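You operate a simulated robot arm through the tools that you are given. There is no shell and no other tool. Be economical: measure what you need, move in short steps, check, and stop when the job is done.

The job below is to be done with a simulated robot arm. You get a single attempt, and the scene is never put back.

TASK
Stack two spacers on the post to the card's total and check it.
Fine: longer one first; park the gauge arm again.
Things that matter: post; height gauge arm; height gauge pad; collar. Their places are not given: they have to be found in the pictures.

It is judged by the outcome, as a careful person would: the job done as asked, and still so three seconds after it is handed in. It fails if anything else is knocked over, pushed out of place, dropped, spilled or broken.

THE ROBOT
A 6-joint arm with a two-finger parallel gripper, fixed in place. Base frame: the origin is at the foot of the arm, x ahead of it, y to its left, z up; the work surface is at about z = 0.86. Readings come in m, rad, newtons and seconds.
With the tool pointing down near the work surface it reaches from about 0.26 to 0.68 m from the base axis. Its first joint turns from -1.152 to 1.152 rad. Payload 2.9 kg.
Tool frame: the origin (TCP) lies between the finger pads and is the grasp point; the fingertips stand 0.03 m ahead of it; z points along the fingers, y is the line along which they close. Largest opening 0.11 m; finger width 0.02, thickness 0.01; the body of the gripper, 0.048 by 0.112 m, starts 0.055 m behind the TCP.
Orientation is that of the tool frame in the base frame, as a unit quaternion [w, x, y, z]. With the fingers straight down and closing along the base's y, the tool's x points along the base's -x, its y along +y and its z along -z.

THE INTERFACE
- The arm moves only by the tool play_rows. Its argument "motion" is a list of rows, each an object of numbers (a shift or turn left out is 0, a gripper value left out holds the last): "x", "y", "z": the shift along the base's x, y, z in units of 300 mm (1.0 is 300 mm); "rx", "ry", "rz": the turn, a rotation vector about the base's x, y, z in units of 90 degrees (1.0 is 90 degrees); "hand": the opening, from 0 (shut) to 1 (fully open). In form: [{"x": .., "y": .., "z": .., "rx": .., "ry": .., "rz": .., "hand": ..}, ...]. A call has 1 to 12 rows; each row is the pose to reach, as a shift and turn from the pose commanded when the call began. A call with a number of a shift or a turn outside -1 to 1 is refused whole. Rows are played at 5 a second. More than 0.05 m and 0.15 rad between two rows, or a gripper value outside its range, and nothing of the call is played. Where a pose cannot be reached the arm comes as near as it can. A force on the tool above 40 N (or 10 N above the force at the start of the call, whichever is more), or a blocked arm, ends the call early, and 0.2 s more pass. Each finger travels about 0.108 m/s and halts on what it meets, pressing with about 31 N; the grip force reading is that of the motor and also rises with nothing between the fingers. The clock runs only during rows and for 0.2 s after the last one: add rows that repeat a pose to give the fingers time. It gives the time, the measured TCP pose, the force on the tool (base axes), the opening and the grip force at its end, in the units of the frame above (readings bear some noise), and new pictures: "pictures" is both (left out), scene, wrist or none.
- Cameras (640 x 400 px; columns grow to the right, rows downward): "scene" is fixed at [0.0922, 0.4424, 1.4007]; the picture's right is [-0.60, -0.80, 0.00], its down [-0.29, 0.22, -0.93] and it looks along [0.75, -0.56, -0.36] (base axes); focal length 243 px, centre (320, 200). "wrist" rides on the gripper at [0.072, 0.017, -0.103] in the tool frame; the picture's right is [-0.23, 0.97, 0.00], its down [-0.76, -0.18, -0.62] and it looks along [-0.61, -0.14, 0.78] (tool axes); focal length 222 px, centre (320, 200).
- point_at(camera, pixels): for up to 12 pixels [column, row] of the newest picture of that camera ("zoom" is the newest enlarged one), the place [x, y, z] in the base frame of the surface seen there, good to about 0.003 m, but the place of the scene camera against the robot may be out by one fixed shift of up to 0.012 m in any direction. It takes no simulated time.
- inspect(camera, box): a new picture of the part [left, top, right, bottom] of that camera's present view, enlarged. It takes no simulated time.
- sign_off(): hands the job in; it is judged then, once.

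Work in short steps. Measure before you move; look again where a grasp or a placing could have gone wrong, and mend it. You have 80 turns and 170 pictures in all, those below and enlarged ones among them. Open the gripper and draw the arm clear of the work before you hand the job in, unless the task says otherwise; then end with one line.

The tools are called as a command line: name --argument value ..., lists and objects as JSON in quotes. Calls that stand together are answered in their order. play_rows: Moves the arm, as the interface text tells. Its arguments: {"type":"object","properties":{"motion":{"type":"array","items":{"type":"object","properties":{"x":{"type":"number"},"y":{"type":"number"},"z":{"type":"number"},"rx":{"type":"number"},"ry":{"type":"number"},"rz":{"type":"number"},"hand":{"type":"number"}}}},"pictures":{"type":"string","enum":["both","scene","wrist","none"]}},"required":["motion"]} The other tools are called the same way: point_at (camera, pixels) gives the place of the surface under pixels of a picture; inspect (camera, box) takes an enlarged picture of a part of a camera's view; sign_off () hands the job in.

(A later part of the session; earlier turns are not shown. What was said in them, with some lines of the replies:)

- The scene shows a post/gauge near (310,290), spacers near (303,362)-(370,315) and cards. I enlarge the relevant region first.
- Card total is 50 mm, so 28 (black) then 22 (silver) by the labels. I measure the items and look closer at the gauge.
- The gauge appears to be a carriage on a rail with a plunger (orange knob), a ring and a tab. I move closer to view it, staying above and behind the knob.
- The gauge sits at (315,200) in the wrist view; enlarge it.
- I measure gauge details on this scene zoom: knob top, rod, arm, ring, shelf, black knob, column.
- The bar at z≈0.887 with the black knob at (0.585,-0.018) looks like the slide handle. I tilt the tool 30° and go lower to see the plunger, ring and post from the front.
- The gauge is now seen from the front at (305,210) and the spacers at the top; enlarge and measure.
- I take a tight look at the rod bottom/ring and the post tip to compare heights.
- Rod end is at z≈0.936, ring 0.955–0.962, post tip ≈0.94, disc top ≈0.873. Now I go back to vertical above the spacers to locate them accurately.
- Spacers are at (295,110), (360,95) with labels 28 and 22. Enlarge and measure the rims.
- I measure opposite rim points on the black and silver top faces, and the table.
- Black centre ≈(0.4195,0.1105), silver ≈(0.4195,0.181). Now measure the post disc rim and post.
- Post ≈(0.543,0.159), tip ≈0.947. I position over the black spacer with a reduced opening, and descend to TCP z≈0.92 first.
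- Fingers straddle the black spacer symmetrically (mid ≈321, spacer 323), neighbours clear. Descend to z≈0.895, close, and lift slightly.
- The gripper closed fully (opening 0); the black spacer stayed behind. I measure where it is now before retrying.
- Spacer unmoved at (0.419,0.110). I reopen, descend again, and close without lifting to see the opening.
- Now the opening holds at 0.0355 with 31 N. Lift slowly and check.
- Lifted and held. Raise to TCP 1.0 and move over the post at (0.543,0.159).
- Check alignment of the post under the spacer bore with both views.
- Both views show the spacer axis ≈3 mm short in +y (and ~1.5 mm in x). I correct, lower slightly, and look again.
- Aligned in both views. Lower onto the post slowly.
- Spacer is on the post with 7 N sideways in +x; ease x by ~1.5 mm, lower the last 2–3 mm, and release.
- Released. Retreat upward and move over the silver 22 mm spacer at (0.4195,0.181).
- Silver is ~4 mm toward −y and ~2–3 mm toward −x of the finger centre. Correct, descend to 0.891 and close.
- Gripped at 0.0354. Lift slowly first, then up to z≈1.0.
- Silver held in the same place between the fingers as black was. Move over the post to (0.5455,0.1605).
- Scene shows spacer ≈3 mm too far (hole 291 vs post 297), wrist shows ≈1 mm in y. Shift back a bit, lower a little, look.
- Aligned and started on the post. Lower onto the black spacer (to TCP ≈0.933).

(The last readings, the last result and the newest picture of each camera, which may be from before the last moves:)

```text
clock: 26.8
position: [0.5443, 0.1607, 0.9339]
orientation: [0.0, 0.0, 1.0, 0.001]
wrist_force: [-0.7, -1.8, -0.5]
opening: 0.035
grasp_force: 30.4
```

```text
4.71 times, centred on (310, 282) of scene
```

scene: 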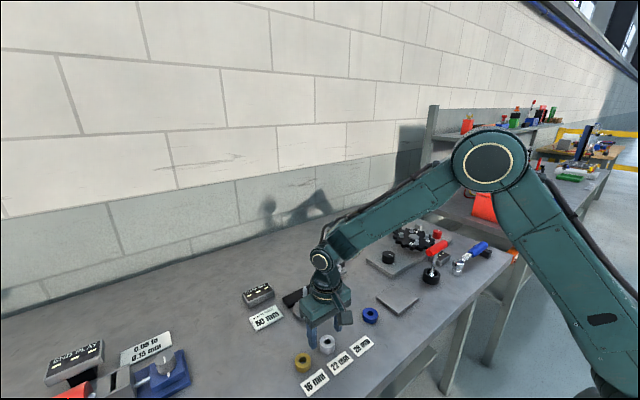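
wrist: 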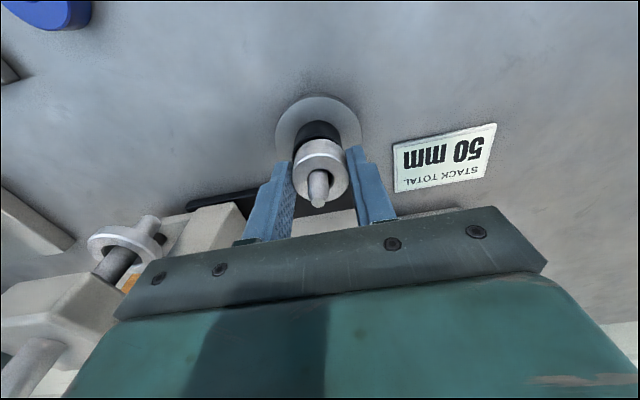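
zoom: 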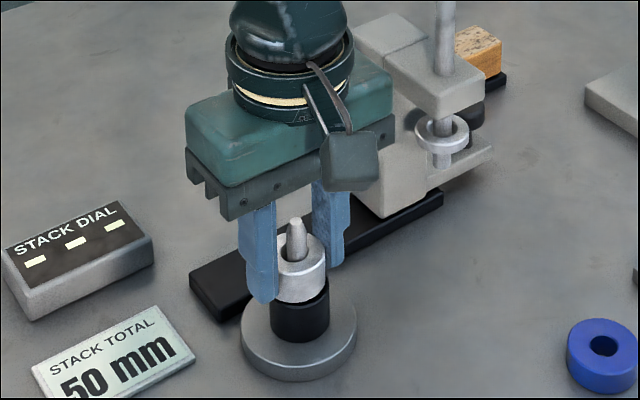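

Nearly in contact. Lower ~2 mm more, release, and retreat up.

play_rows --motion '[{"z": -0.005}, {"z": -0.008}, {"z": -0.008, "hand": 0.5}, {"z": -0.008, "hand": 0.5}, {"z": 0.05, "hand": 0.5}, {"z": 0.15, "hand": 0.5}, {"z": 0.3, "hand": 0.5}, {"x": -0.15, "z": 0.4}, {"x": -0.3, "z": 0.45}, {"x": -0.4, "z": 0.45}]'

inspect --camera "scene" --box '[275, 230, 355, 325]'

inspect --camera "wrist" --box '[230, 110, 430, 240]'

```text
refused: row 8 steps farther than a row can; nothing moved
```

```text
4.21 times, centred on (315, 278) of scene
```

zoom: 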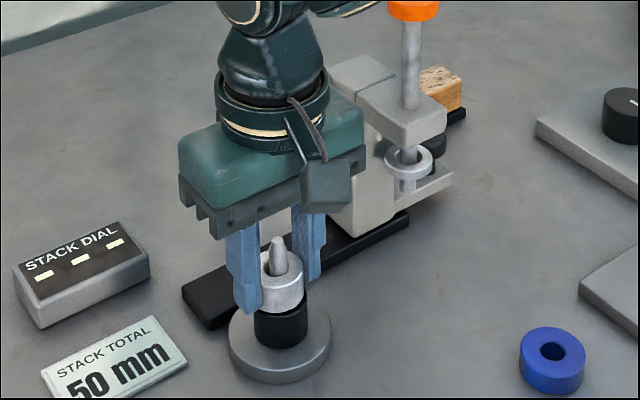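

```text
3.08 times, centred on (330, 175) of wrist
```

zoom: 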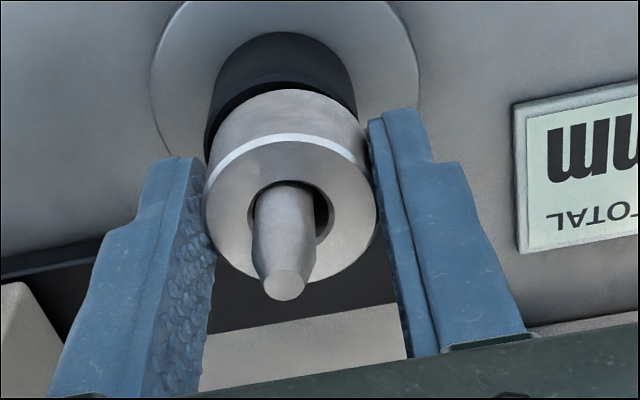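

One step was too long and the call was refused; repeat with smaller steps.

play_rows --motion '[{"z": -0.005}, {"z": -0.008}, {"z": -0.008, "hand": 0.5}, {"z": -0.008, "hand": 0.5}, {"z": 0.05, "hand": 0.5}, {"z": 0.17, "hand": 0.5}, {"z": 0.3, "hand": 0.5}, {"x": -0.1, "z": 0.37}, {"x": -0.2, "z": 0.42}, {"x": -0.3, "z": 0.45}, {"x": -0.4, "z": 0.45}]'

inspect --camera "scene" --box '[275, 230, 355, 325]'

inspect --camera "wrist" --box '[230, 110, 430, 240]'

```text
clock: 29.2
position: [0.4275, 0.1604, 1.0692]
orientation: [0.0, 0.0, 1.0, 0.001]
wrist_force: [0.3, 0.0, 0.7]
opening: 0.0552
grasp_force: 0.0
```

scene: 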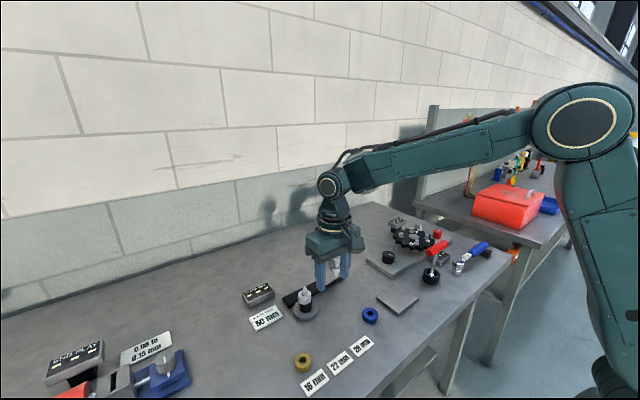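
wrist: 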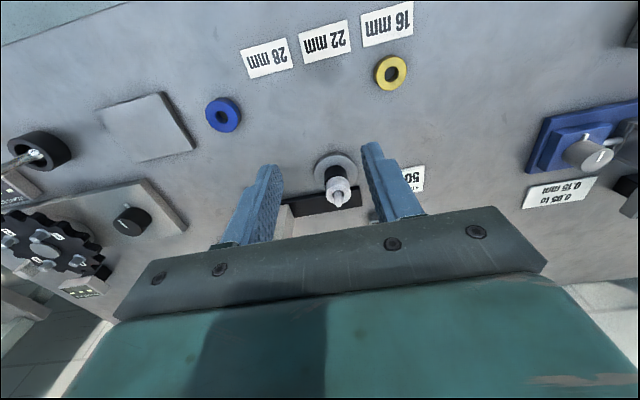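

```text
4.21 times, centred on (315, 278) of scene
```

zoom: 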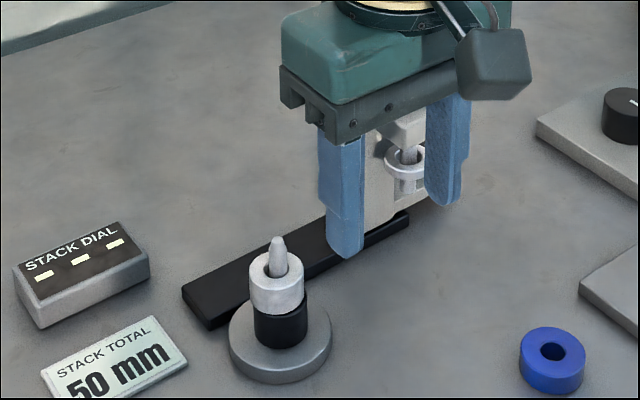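

```text
3.08 times, centred on (330, 175) of wrist
```

zoom: 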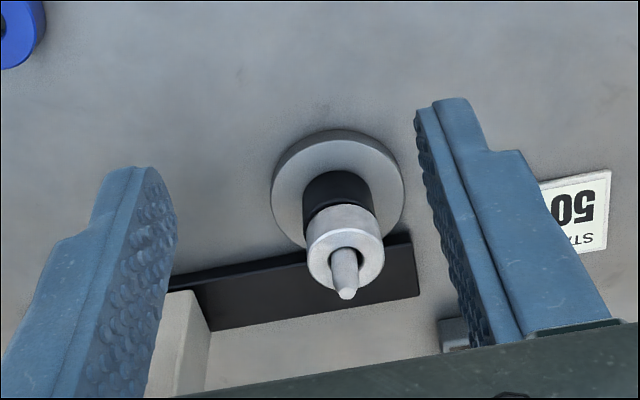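

Stack is seated on the post, black below silver. Next the gauge: the rod end (0.936) is below the post tip (~0.946), so the plunger must be raised before sliding. I move above the orange knob to locate it.

play_rows --motion '[{"z": 0.12}, {"z": 0.24}, {"z": 0.36}, {"x": 0.08, "y": -0.09, "z": 0.4}, {"x": 0.16, "y": -0.18, "z": 0.43}, {"x": 0.22, "y": -0.27, "z": 0.43}, {"x": 0.26, "y": -0.34, "z": 0.43}, {"x": 0.28, "y": -0.36, "z": 0.43}]'

```text
clock: 31.0
position: [0.5094, 0.054, 1.1998]
orientation: [0.0, 0.0, 1.0, 0.0]
wrist_force: [0.5, 0.1, 0.0]
opening: 0.0549
grasp_force: 0.1
```

scene: 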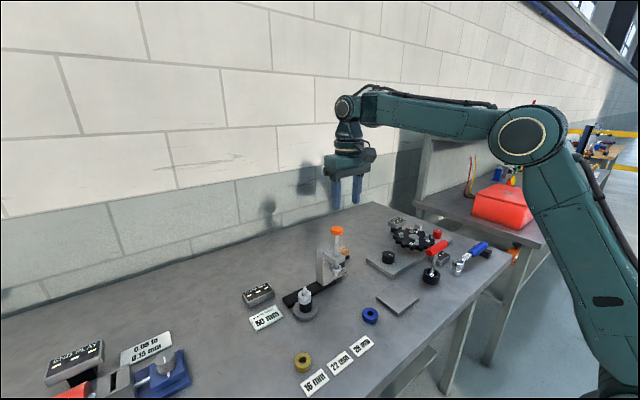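
wrist: 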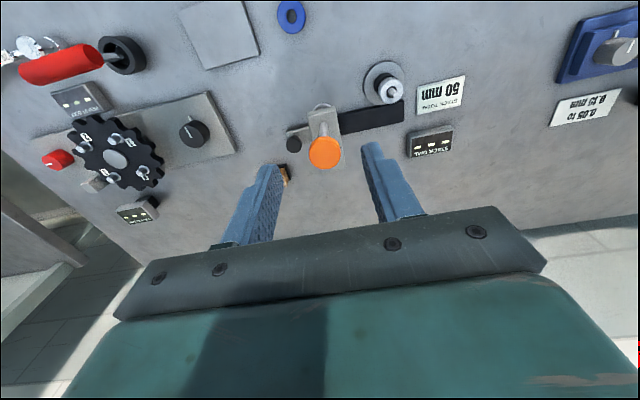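

The knob is at (326,153) in the wrist view; measure it and look at the ring and overarm geometry.

inspect --camera "wrist" --box '[270, 90, 390, 180]'

point_at --camera "wrist" --pixels '[[326, 153], [311, 154], [341, 152], [325, 138], [326, 169], [322, 110], [322, 122], [293, 144], [335, 108], [390, 93]]'

inspect --camera "scene" --box '[290, 220, 360, 310]'

```text
4.44 times, centred on (330, 135) of wrist
```

zoom: 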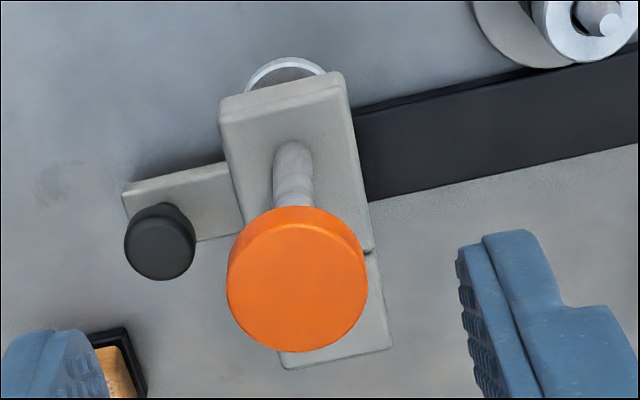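

```text
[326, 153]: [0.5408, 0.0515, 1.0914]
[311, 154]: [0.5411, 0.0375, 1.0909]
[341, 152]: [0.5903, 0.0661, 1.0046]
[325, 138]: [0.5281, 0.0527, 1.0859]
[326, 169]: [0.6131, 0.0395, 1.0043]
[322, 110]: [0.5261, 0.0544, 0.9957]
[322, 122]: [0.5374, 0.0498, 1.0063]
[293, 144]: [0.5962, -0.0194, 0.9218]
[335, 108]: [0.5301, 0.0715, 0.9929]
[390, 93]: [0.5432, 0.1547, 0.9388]
```

```text
4.44 times, centred on (325, 265) of scene
```

zoom: 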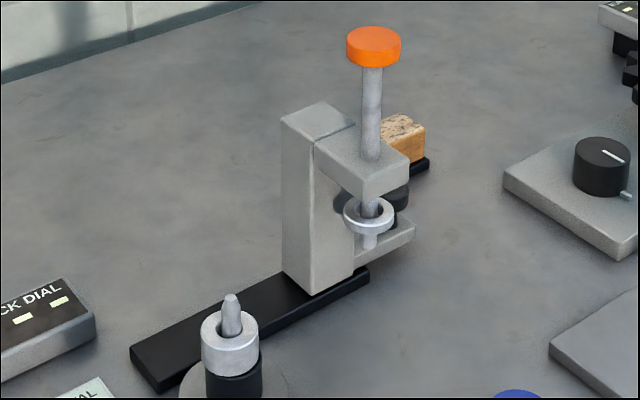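

Knob centre ≈(0.5415,0.052), top 1.091, Ø≈28 mm. I descend around it and look before closing.

play_rows --motion '[{"x": 0.107, "y": -0.006}, {"x": 0.107, "y": -0.006, "z": -0.12}, {"x": 0.107, "y": -0.006, "z": -0.24}, {"x": 0.107, "y": -0.006, "z": -0.34}, {"x": 0.107, "y": -0.006, "z": -0.4}, {"x": 0.107, "y": -0.006, "z": -0.4}]'

inspect --camera "scene" --box '[290, 200, 370, 300]'

```text
clock: 32.4
position: [0.5404, 0.0494, 1.0774]
orientation: [-0.001, -0.001, 1.0, 0.0]
wrist_force: [0.1, -1.0, -0.1]
opening: 0.0549
grasp_force: 0.0
```

scene: 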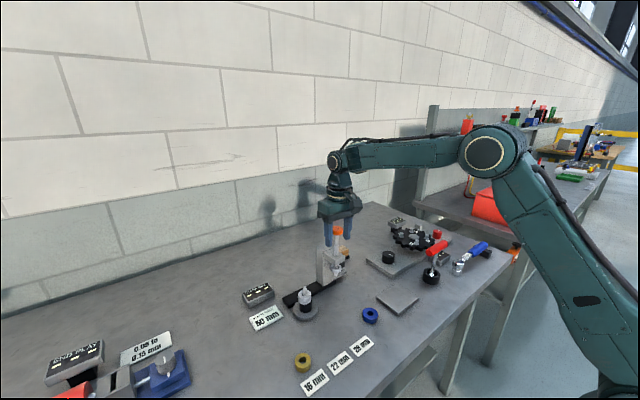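
wrist: 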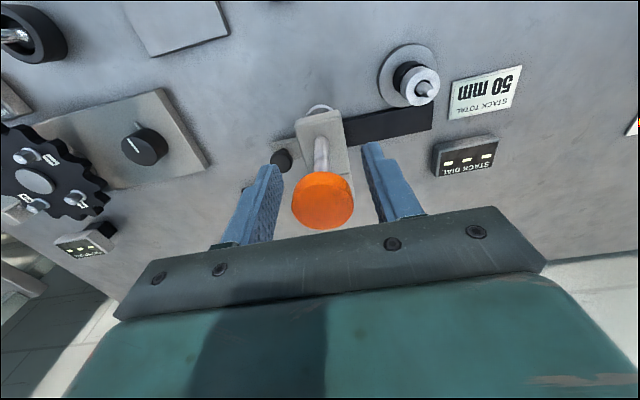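

```text
4.00 times, centred on (330, 250) of scene
```

zoom: 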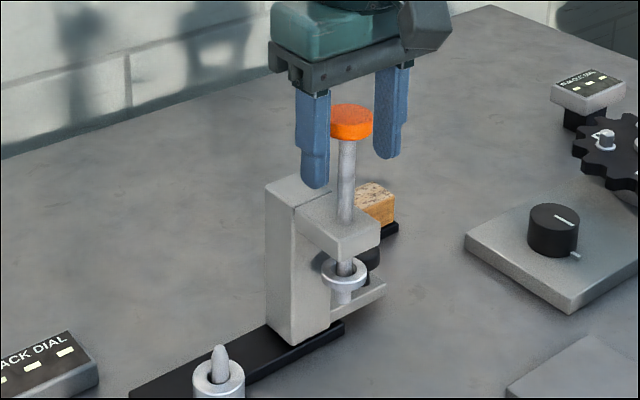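

Knob is centred between the fingers at (322,200). Close and lift by ~6 mm gently as a test.

play_rows --motion '[{"hand": 0.15}, {"hand": 0.15}, {"hand": 0.15}, {"z": 0.007}, {"z": 0.014}, {"z": 0.02}, {"z": 0.02}]'

inspect --camera "scene" --box '[290, 200, 370, 300]'

```text
clock: 34.0
position: [0.5405, 0.0505, 1.0801]
orientation: [-0.005, 0.0, 1.0, 0.0]
wrist_force: [3.7, -2.0, -33.1]
opening: 0.0329
grasp_force: 44.5
```

scene: 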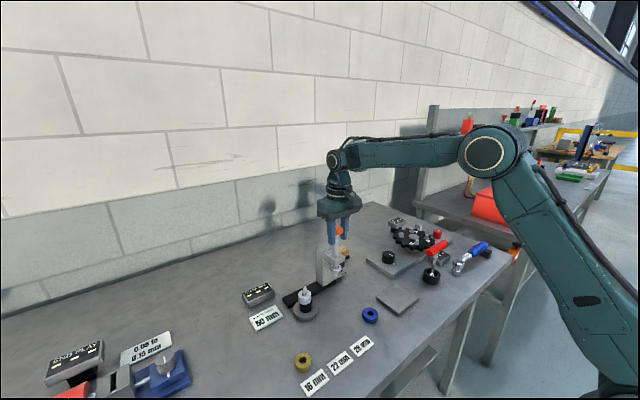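
wrist: 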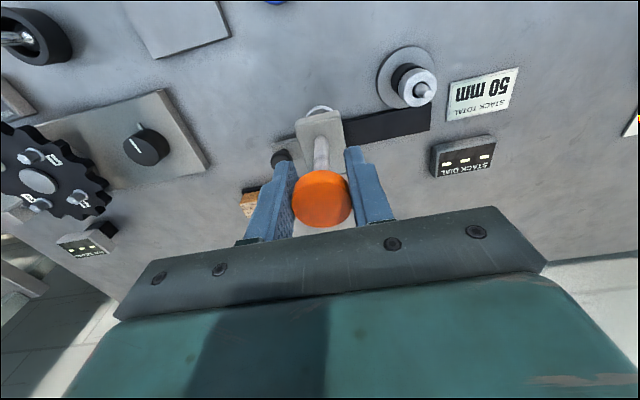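

```text
4.00 times, centred on (330, 250) of scene
```

zoom: 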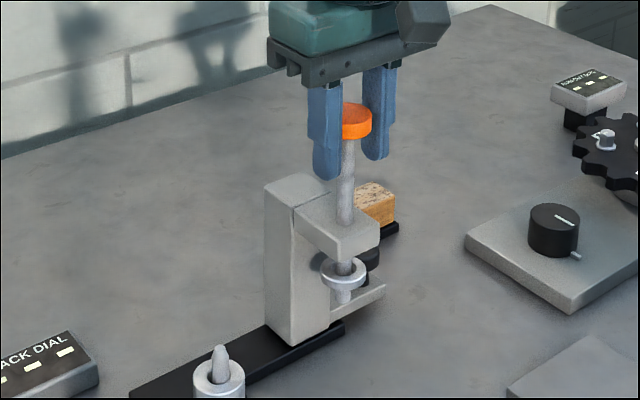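

Pulling gives 33 N: the plunger is at its upper stop, and is evidently pressed down to gauge. I return to rest height and, holding the knob, try sliding the carriage 30 mm toward +y.

play_rows --motion '[{"z": -0.012}, {"z": -0.02}, {"z": -0.02, "y": 0.02}, {"z": -0.02, "y": 0.04}, {"z": -0.02, "y": 0.06}, {"z": -0.02, "y": 0.08}, {"z": -0.02, "y": 0.1}, {"z": -0.02, "y": 0.1}]'

inspect --camera "scene" --box '[290, 200, 370, 300]'

```text
clock: 35.8
position: [0.5412, 0.0823, 1.0785]
orientation: [-0.001, -0.002, 1.0, 0.0]
wrist_force: [-24.3, 1.1, -0.1]
opening: 0.0331
grasp_force: 45.1
```

scene: 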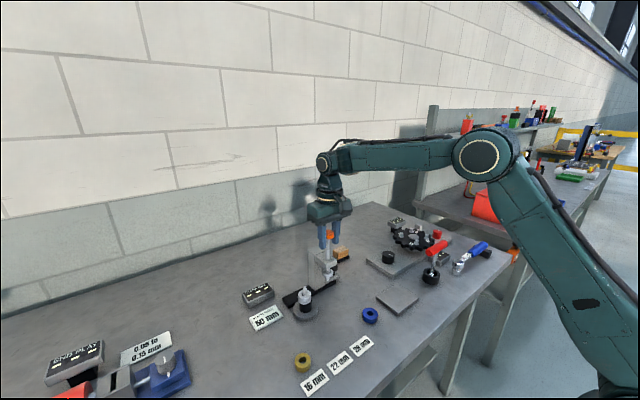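
wrist: 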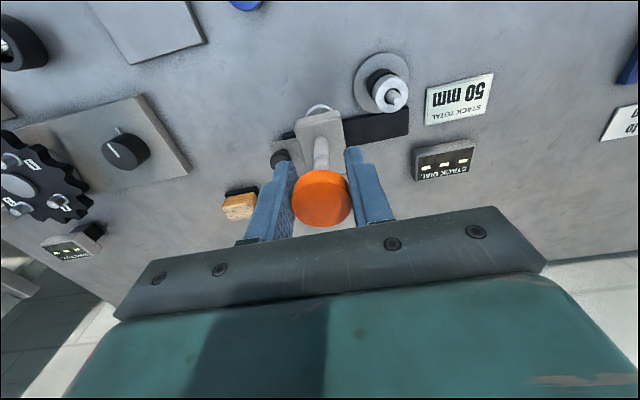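

```text
4.00 times, centred on (330, 250) of scene
```

zoom: 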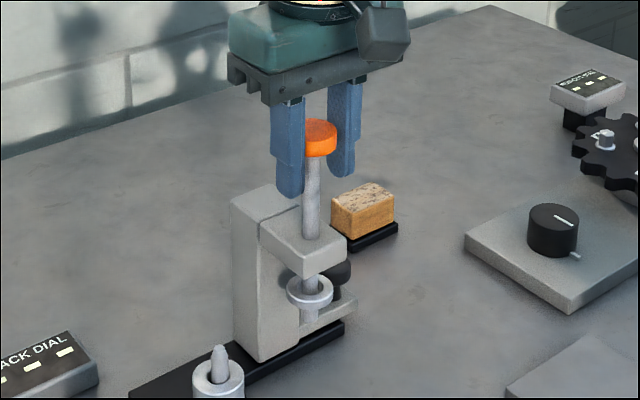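

The carriage slides freely in y, but 24 N builds in −x. I ease x by −2 mm to see how the force changes.

play_rows --motion '[{"x": -0.003}, {"x": -0.006}, {"x": -0.006}]' --pictures "none"

```text
clock: 36.6
position: [0.5403, 0.0811, 1.0785]
orientation: [0.001, 0.001, 1.0, 0.0]
wrist_force: [0.1, 0.7, 0.6]
opening: 0.0329
grasp_force: 45.3
```

Force vanished: the rail seems slightly skewed. I measure the rail edges for its true direction.

inspect --camera "wrist" --box '[250, 40, 430, 160]'

inspect --camera "scene" --box '[270, 240, 360, 330]'

```text
3.33 times, centred on (340, 100) of wrist
```

zoom: 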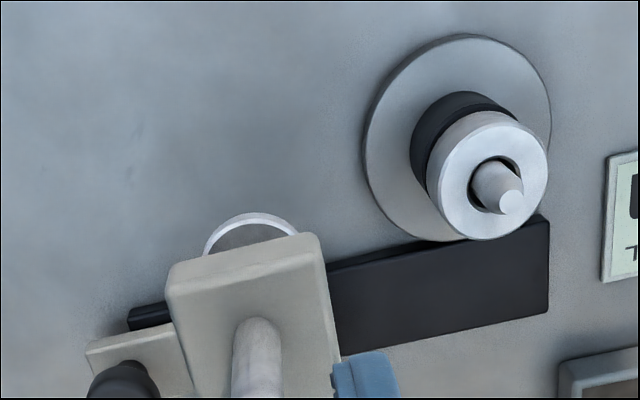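

```text
4.44 times, centred on (315, 285) of scene
```

zoom: 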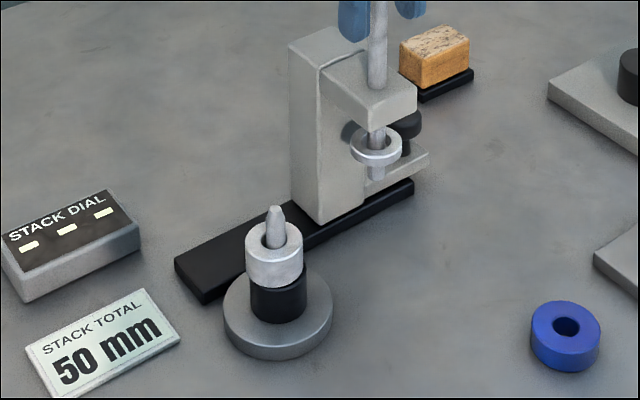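

point_at --camera "zoom" --pixels '[[205, 288], [235, 272], [330, 222], [370, 203], [405, 184], [182, 260], [240, 228], [285, 204], [275, 240], [280, 210]]'

point_at --camera "wrist" --pixels '[[338, 154], [370, 150], [400, 137], [345, 148], [404, 110], [340, 120], [378, 113], [315, 106], [316, 110], [398, 99]]'

```text
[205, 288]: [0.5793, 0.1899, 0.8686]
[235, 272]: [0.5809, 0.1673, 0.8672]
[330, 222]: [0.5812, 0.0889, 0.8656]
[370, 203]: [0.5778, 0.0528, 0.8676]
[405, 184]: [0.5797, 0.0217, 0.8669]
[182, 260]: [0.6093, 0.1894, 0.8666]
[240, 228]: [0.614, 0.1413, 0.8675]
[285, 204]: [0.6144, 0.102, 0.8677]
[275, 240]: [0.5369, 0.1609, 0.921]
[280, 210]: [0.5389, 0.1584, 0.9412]
```

```text
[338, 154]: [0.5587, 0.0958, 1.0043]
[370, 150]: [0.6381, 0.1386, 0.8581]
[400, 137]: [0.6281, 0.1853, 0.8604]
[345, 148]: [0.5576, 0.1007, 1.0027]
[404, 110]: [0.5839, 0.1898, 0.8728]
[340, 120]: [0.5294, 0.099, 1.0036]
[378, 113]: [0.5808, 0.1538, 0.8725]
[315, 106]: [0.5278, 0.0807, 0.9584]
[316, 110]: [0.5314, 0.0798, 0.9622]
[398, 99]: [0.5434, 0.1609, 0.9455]
```

Rail runs along y, so the x force was just an arm artefact. Continue sliding 45 mm in +y, then check.

play_rows --motion '[{"y": 0.03}, {"y": 0.06}, {"y": 0.09}, {"y": 0.12}, {"y": 0.15}, {"y": 0.15}]' --pictures "wrist"

inspect --camera "scene" --box '[270, 210, 360, 310]'

```text
clock: 38.0
position: [0.5407, 0.1276, 1.0789]
orientation: [0.0, 0.0, 1.0, 0.001]
wrist_force: [3.6, 1.0, -0.1]
opening: 0.033
grasp_force: 45.2
```

wrist: 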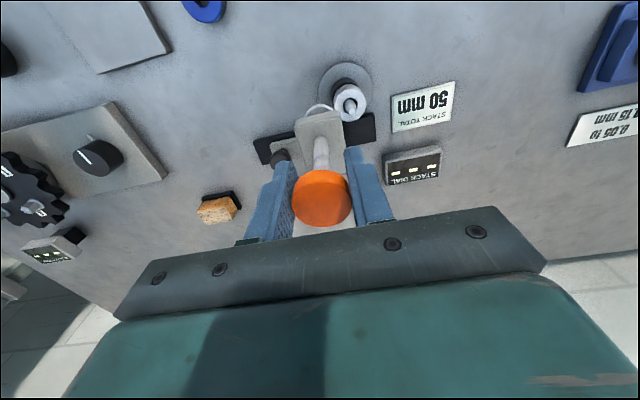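

```text
4.00 times, centred on (315, 260) of scene
```

zoom: 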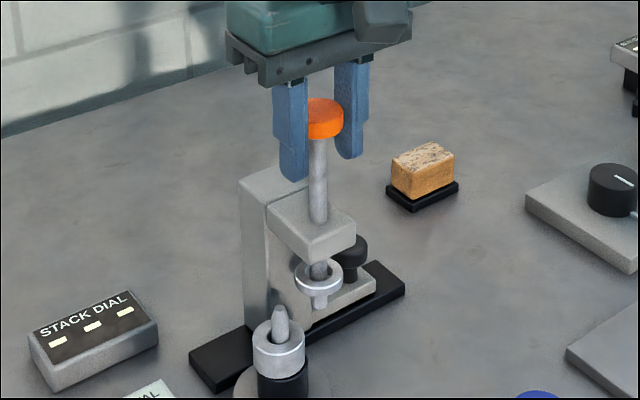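

Continue in small steps, 18 mm more, watching the force before the rod stub reaches the post tip.

play_rows --motion '[{"y": 0.015}, {"y": 0.03}, {"y": 0.045}, {"y": 0.06}, {"y": 0.06}]' --pictures "none"

inspect --camera "scene" --box '[270, 230, 340, 310]'

```text
clock: 39.2
position: [0.5412, 0.1446, 1.0776]
orientation: [0.0, 0.0, 1.0, 0.001]
wrist_force: [11.9, 0.1, 0.2]
opening: 0.0328
grasp_force: 45.1
```

```text
5.00 times, centred on (305, 270) of scene
```

zoom: 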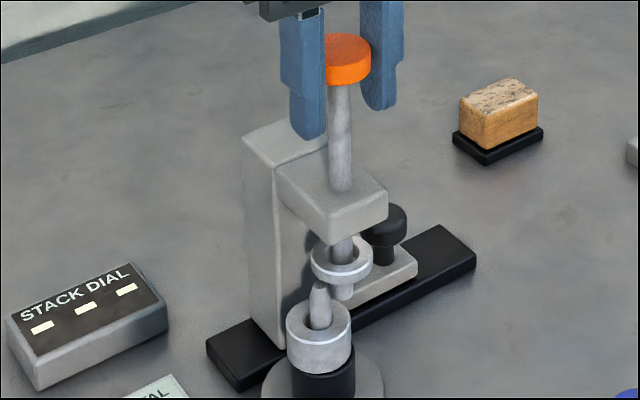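

Stub and post tip are close. I advance 6 mm in tiny steps (with +1 mm x relief) and read the y force.

play_rows --motion '[{"x": 0.003, "y": 0.005}, {"x": 0.003, "y": 0.01}, {"x": 0.003, "y": 0.015}, {"x": 0.003, "y": 0.02}, {"x": 0.003, "y": 0.02}]' --pictures "none"

inspect --camera "scene" --box '[280, 250, 330, 310]'

```text
clock: 40.4
position: [0.5406, 0.1515, 1.0782]
orientation: [-0.001, -0.001, 1.0, 0.0]
wrist_force: [-0.6, -0.1, -0.6]
opening: 0.033
grasp_force: 44.8
```

```text
6.67 times, centred on (305, 280) of scene
```

zoom: 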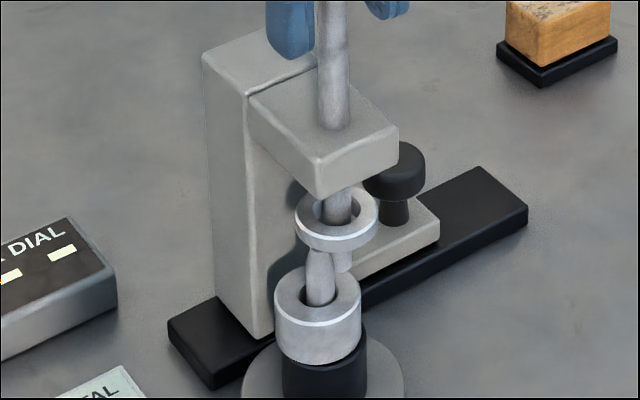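

No resistance. Advance the last ~8.5 mm so the ring is centred over the post.

play_rows --motion '[{"y": 0.006}, {"y": 0.012}, {"y": 0.018}, {"y": 0.024}, {"y": 0.028}, {"y": 0.028}]' --pictures "wrist"

inspect --camera "scene" --box '[280, 250, 330, 310]'

```text
clock: 41.8
position: [0.5414, 0.1594, 1.078]
orientation: [-0.001, 0.001, 1.0, 0.001]
wrist_force: [2.4, -0.2, -0.1]
opening: 0.0329
grasp_force: 44.9
```

wrist: 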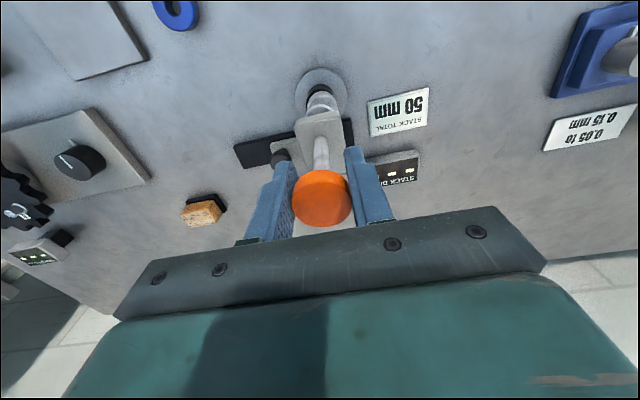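

```text
6.67 times, centred on (305, 280) of scene
```

zoom: 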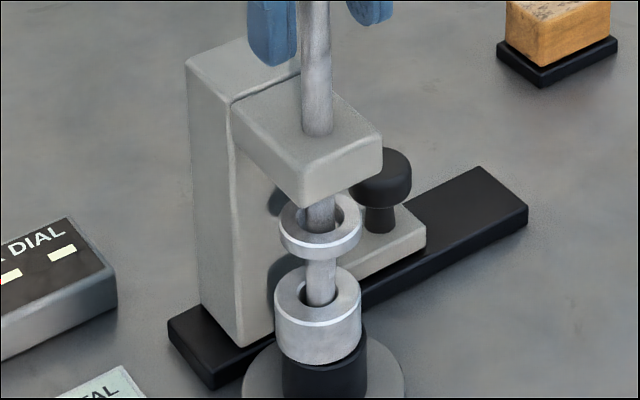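

Ring (pad) is centred over the stack. Press the plunger down 24 mm in small steps.

play_rows --motion '[{"z": -0.015}, {"z": -0.03}, {"z": -0.045}, {"z": -0.06}, {"z": -0.08}, {"z": -0.08}]' --pictures "none"

inspect --camera "scene" --box '[240, 240, 340, 320]'

```text
clock: 43.2
position: [0.54, 0.1582, 1.0552]
orientation: [0.0, 0.0, 1.0, 0.001]
wrist_force: [1.2, 3.1, 0.2]
opening: 0.0329
grasp_force: 44.7
```

```text
5.00 times, centred on (290, 280) of scene
```

zoom: 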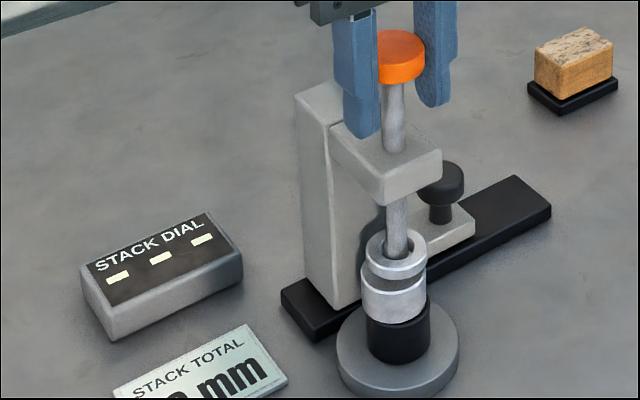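

Ring is nearly on the silver spacer, with no force. Lower another ~10 mm in fine steps until contact.

play_rows --motion '[{"z": -0.007}, {"z": -0.014}, {"z": -0.02}, {"z": -0.026}, {"z": -0.032}, {"z": -0.036}, {"z": -0.036}]' --pictures "none"

inspect --camera "scene" --box '[240, 240, 340, 320]'

```text
clock: 44.8
position: [0.5408, 0.1596, 1.0475]
orientation: [0.003, -0.001, 1.0, 0.002]
wrist_force: [-9.7, 3.2, 30.3]
opening: 0.0331
grasp_force: 45.0
```

```text
5.00 times, centred on (290, 280) of scene
```

zoom: 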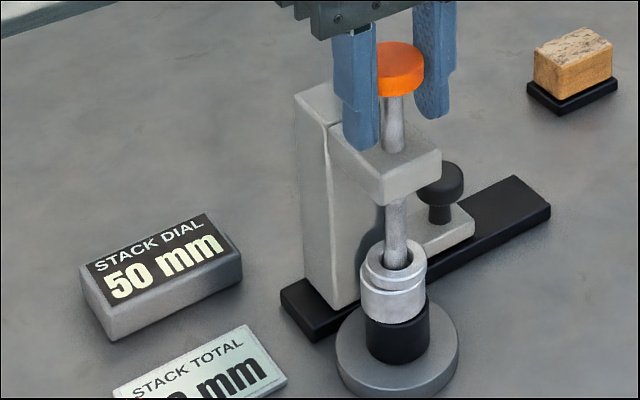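

Dial reads 50 mm, matching the card. Raise the plunger back to its top position.

play_rows --motion '[{"z": 0.02}, {"z": 0.04}, {"z": 0.06}, {"z": 0.08}, {"z": 0.1}, {"z": 0.114}, {"z": 0.114}]' --pictures "none"

inspect --camera "scene" --box '[240, 240, 340, 320]'

```text
clock: 46.4
position: [0.54, 0.1593, 1.0786]
orientation: [0.001, 0.0, 1.0, 0.001]
wrist_force: [11.6, -0.5, -1.0]
opening: 0.033
grasp_force: 44.4
```

```text
5.00 times, centred on (290, 280) of scene
```

zoom: 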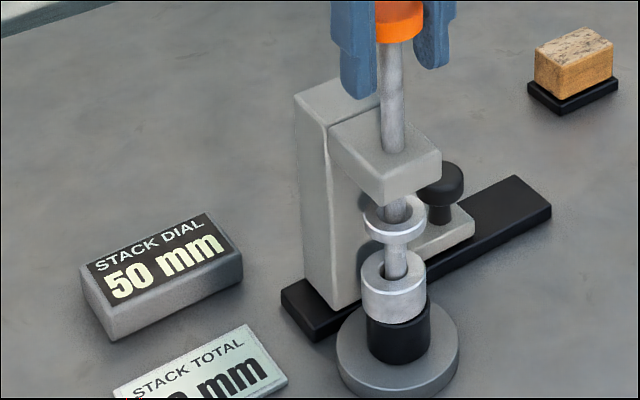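

Plunger is up, dial holds 50 mm. Slide the carriage back toward park, first part.

play_rows --motion '[{"x": 0.003, "y": -0.015}, {"x": 0.003, "y": -0.04}, {"x": 0.003, "y": -0.07}, {"x": 0.003, "y": -0.1}, {"x": 0.003, "y": -0.13}, {"x": 0.003, "y": -0.16}, {"x": 0.003, "y": -0.19}, {"x": 0.003, "y": -0.22}, {"x": 0.003, "y": -0.22}]' --pictures "scene"

```text
clock: 48.4
position: [0.5401, 0.0913, 1.0771]
orientation: [-0.002, 0.0, 1.0, 0.0]
wrist_force: [-7.8, -1.3, 0.8]
opening: 0.033
grasp_force: 45.1
```

scene: 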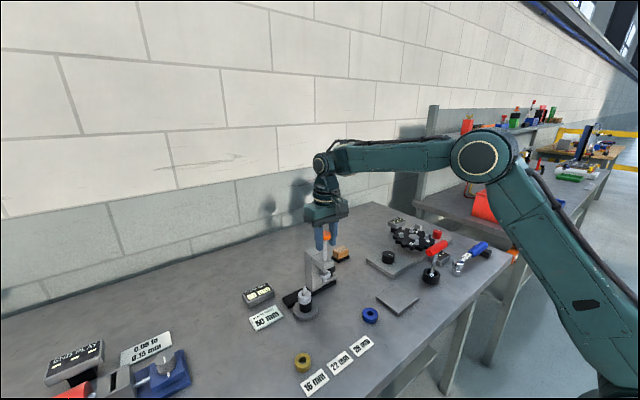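

Continue the remaining ~41 mm to the parked position, watching the y force for an end stop.

play_rows --motion '[{"y": -0.03}, {"y": -0.06}, {"y": -0.09}, {"y": -0.12}, {"y": -0.138}, {"y": -0.142}, {"y": -0.142}]' --pictures "scene"

inspect --camera "scene" --box '[290, 200, 370, 300]'

```text
clock: 50.0
position: [0.5402, 0.0507, 1.0779]
orientation: [0.001, 0.0, 1.0, 0.001]
wrist_force: [1.3, -1.3, 0.0]
opening: 0.0329
grasp_force: 44.9
```

scene: 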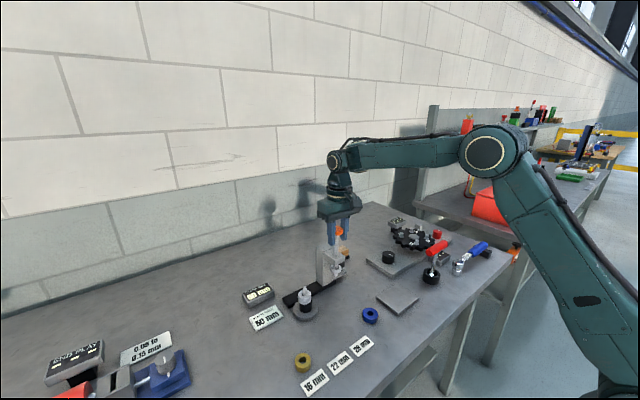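

```text
4.00 times, centred on (330, 250) of scene
```

zoom: 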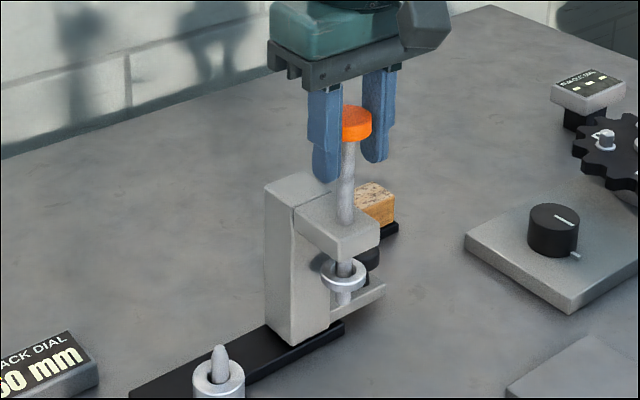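

It matches the starting picture within ~1 mm (ring at 343 vs 345). Nudge 1.2 mm further, release and retreat upward.

play_rows --motion '[{"y": -0.004}, {"y": -0.004}, {"y": -0.004, "hand": 0.5}, {"y": -0.004, "hand": 0.5}, {"y": -0.004, "z": 0.1}, {"y": -0.004, "z": 0.24}, {"y": -0.004, "z": 0.38}, {"x": -0.12, "z": 0.42}, {"x": -0.25, "z": 0.42}, {"x": -0.38, "z": 0.42}, {"x": -0.5, "z": 0.42}, {"x": -0.5, "z": 0.42}]'

inspect --camera "scene" --box '[230, 210, 410, 400]'

inspect --camera "scene" --box '[275, 215, 375, 325]'

```text
clock: 52.6
position: [0.3877, 0.049, 1.2031]
orientation: [0.0, 0.0, 1.0, 0.002]
wrist_force: [-0.5, 1.0, 0.0]
opening: 0.055
grasp_force: 0.0
```

scene: 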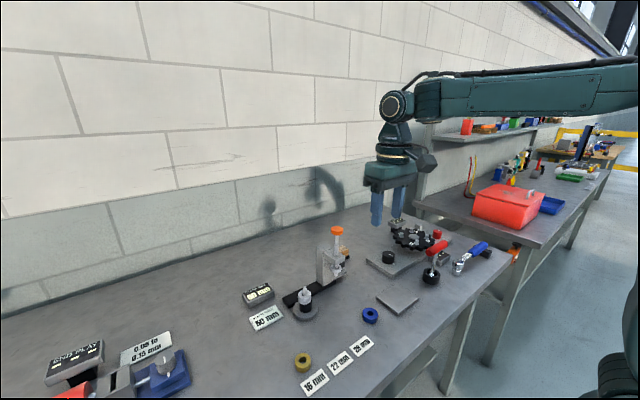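
wrist: 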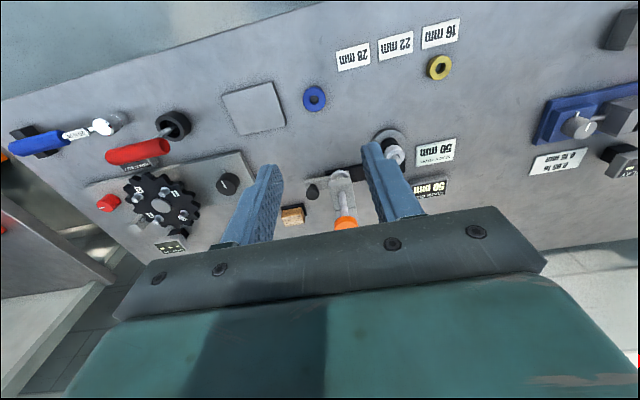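

```text
2.11 times, centred on (320, 305) of scene
```

zoom: 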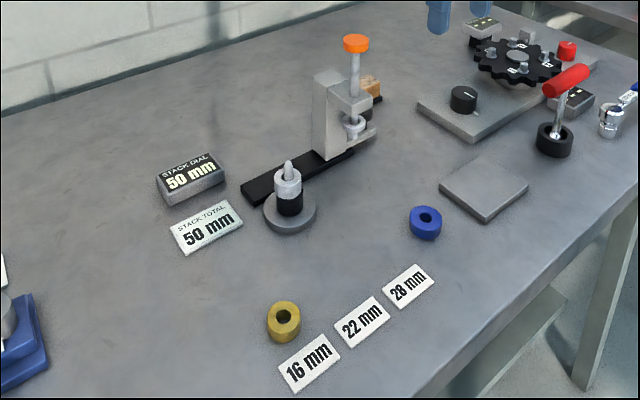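

```text
3.64 times, centred on (325, 270) of scene
```

zoom: 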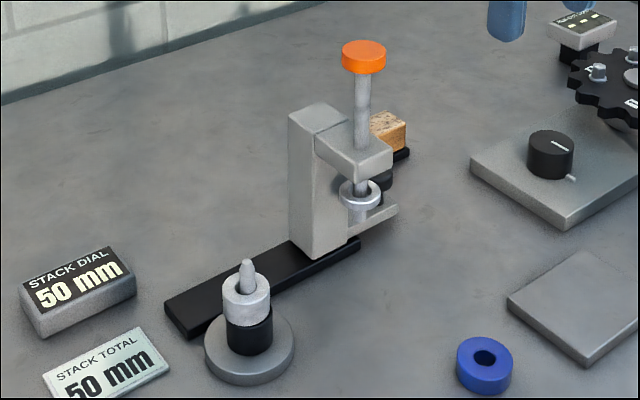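

The gauge matches its starting picture, the dial reads 50 mm, the stack is in place, and the gripper is open and clear. I hand it in.

sign_off

```text
The job is handed in.
```

I stacked the 28 mm spacer and then the 22 mm spacer on the post. The height gauge read 50 mm, matching the card, and I parked the gauge arm back where it started.
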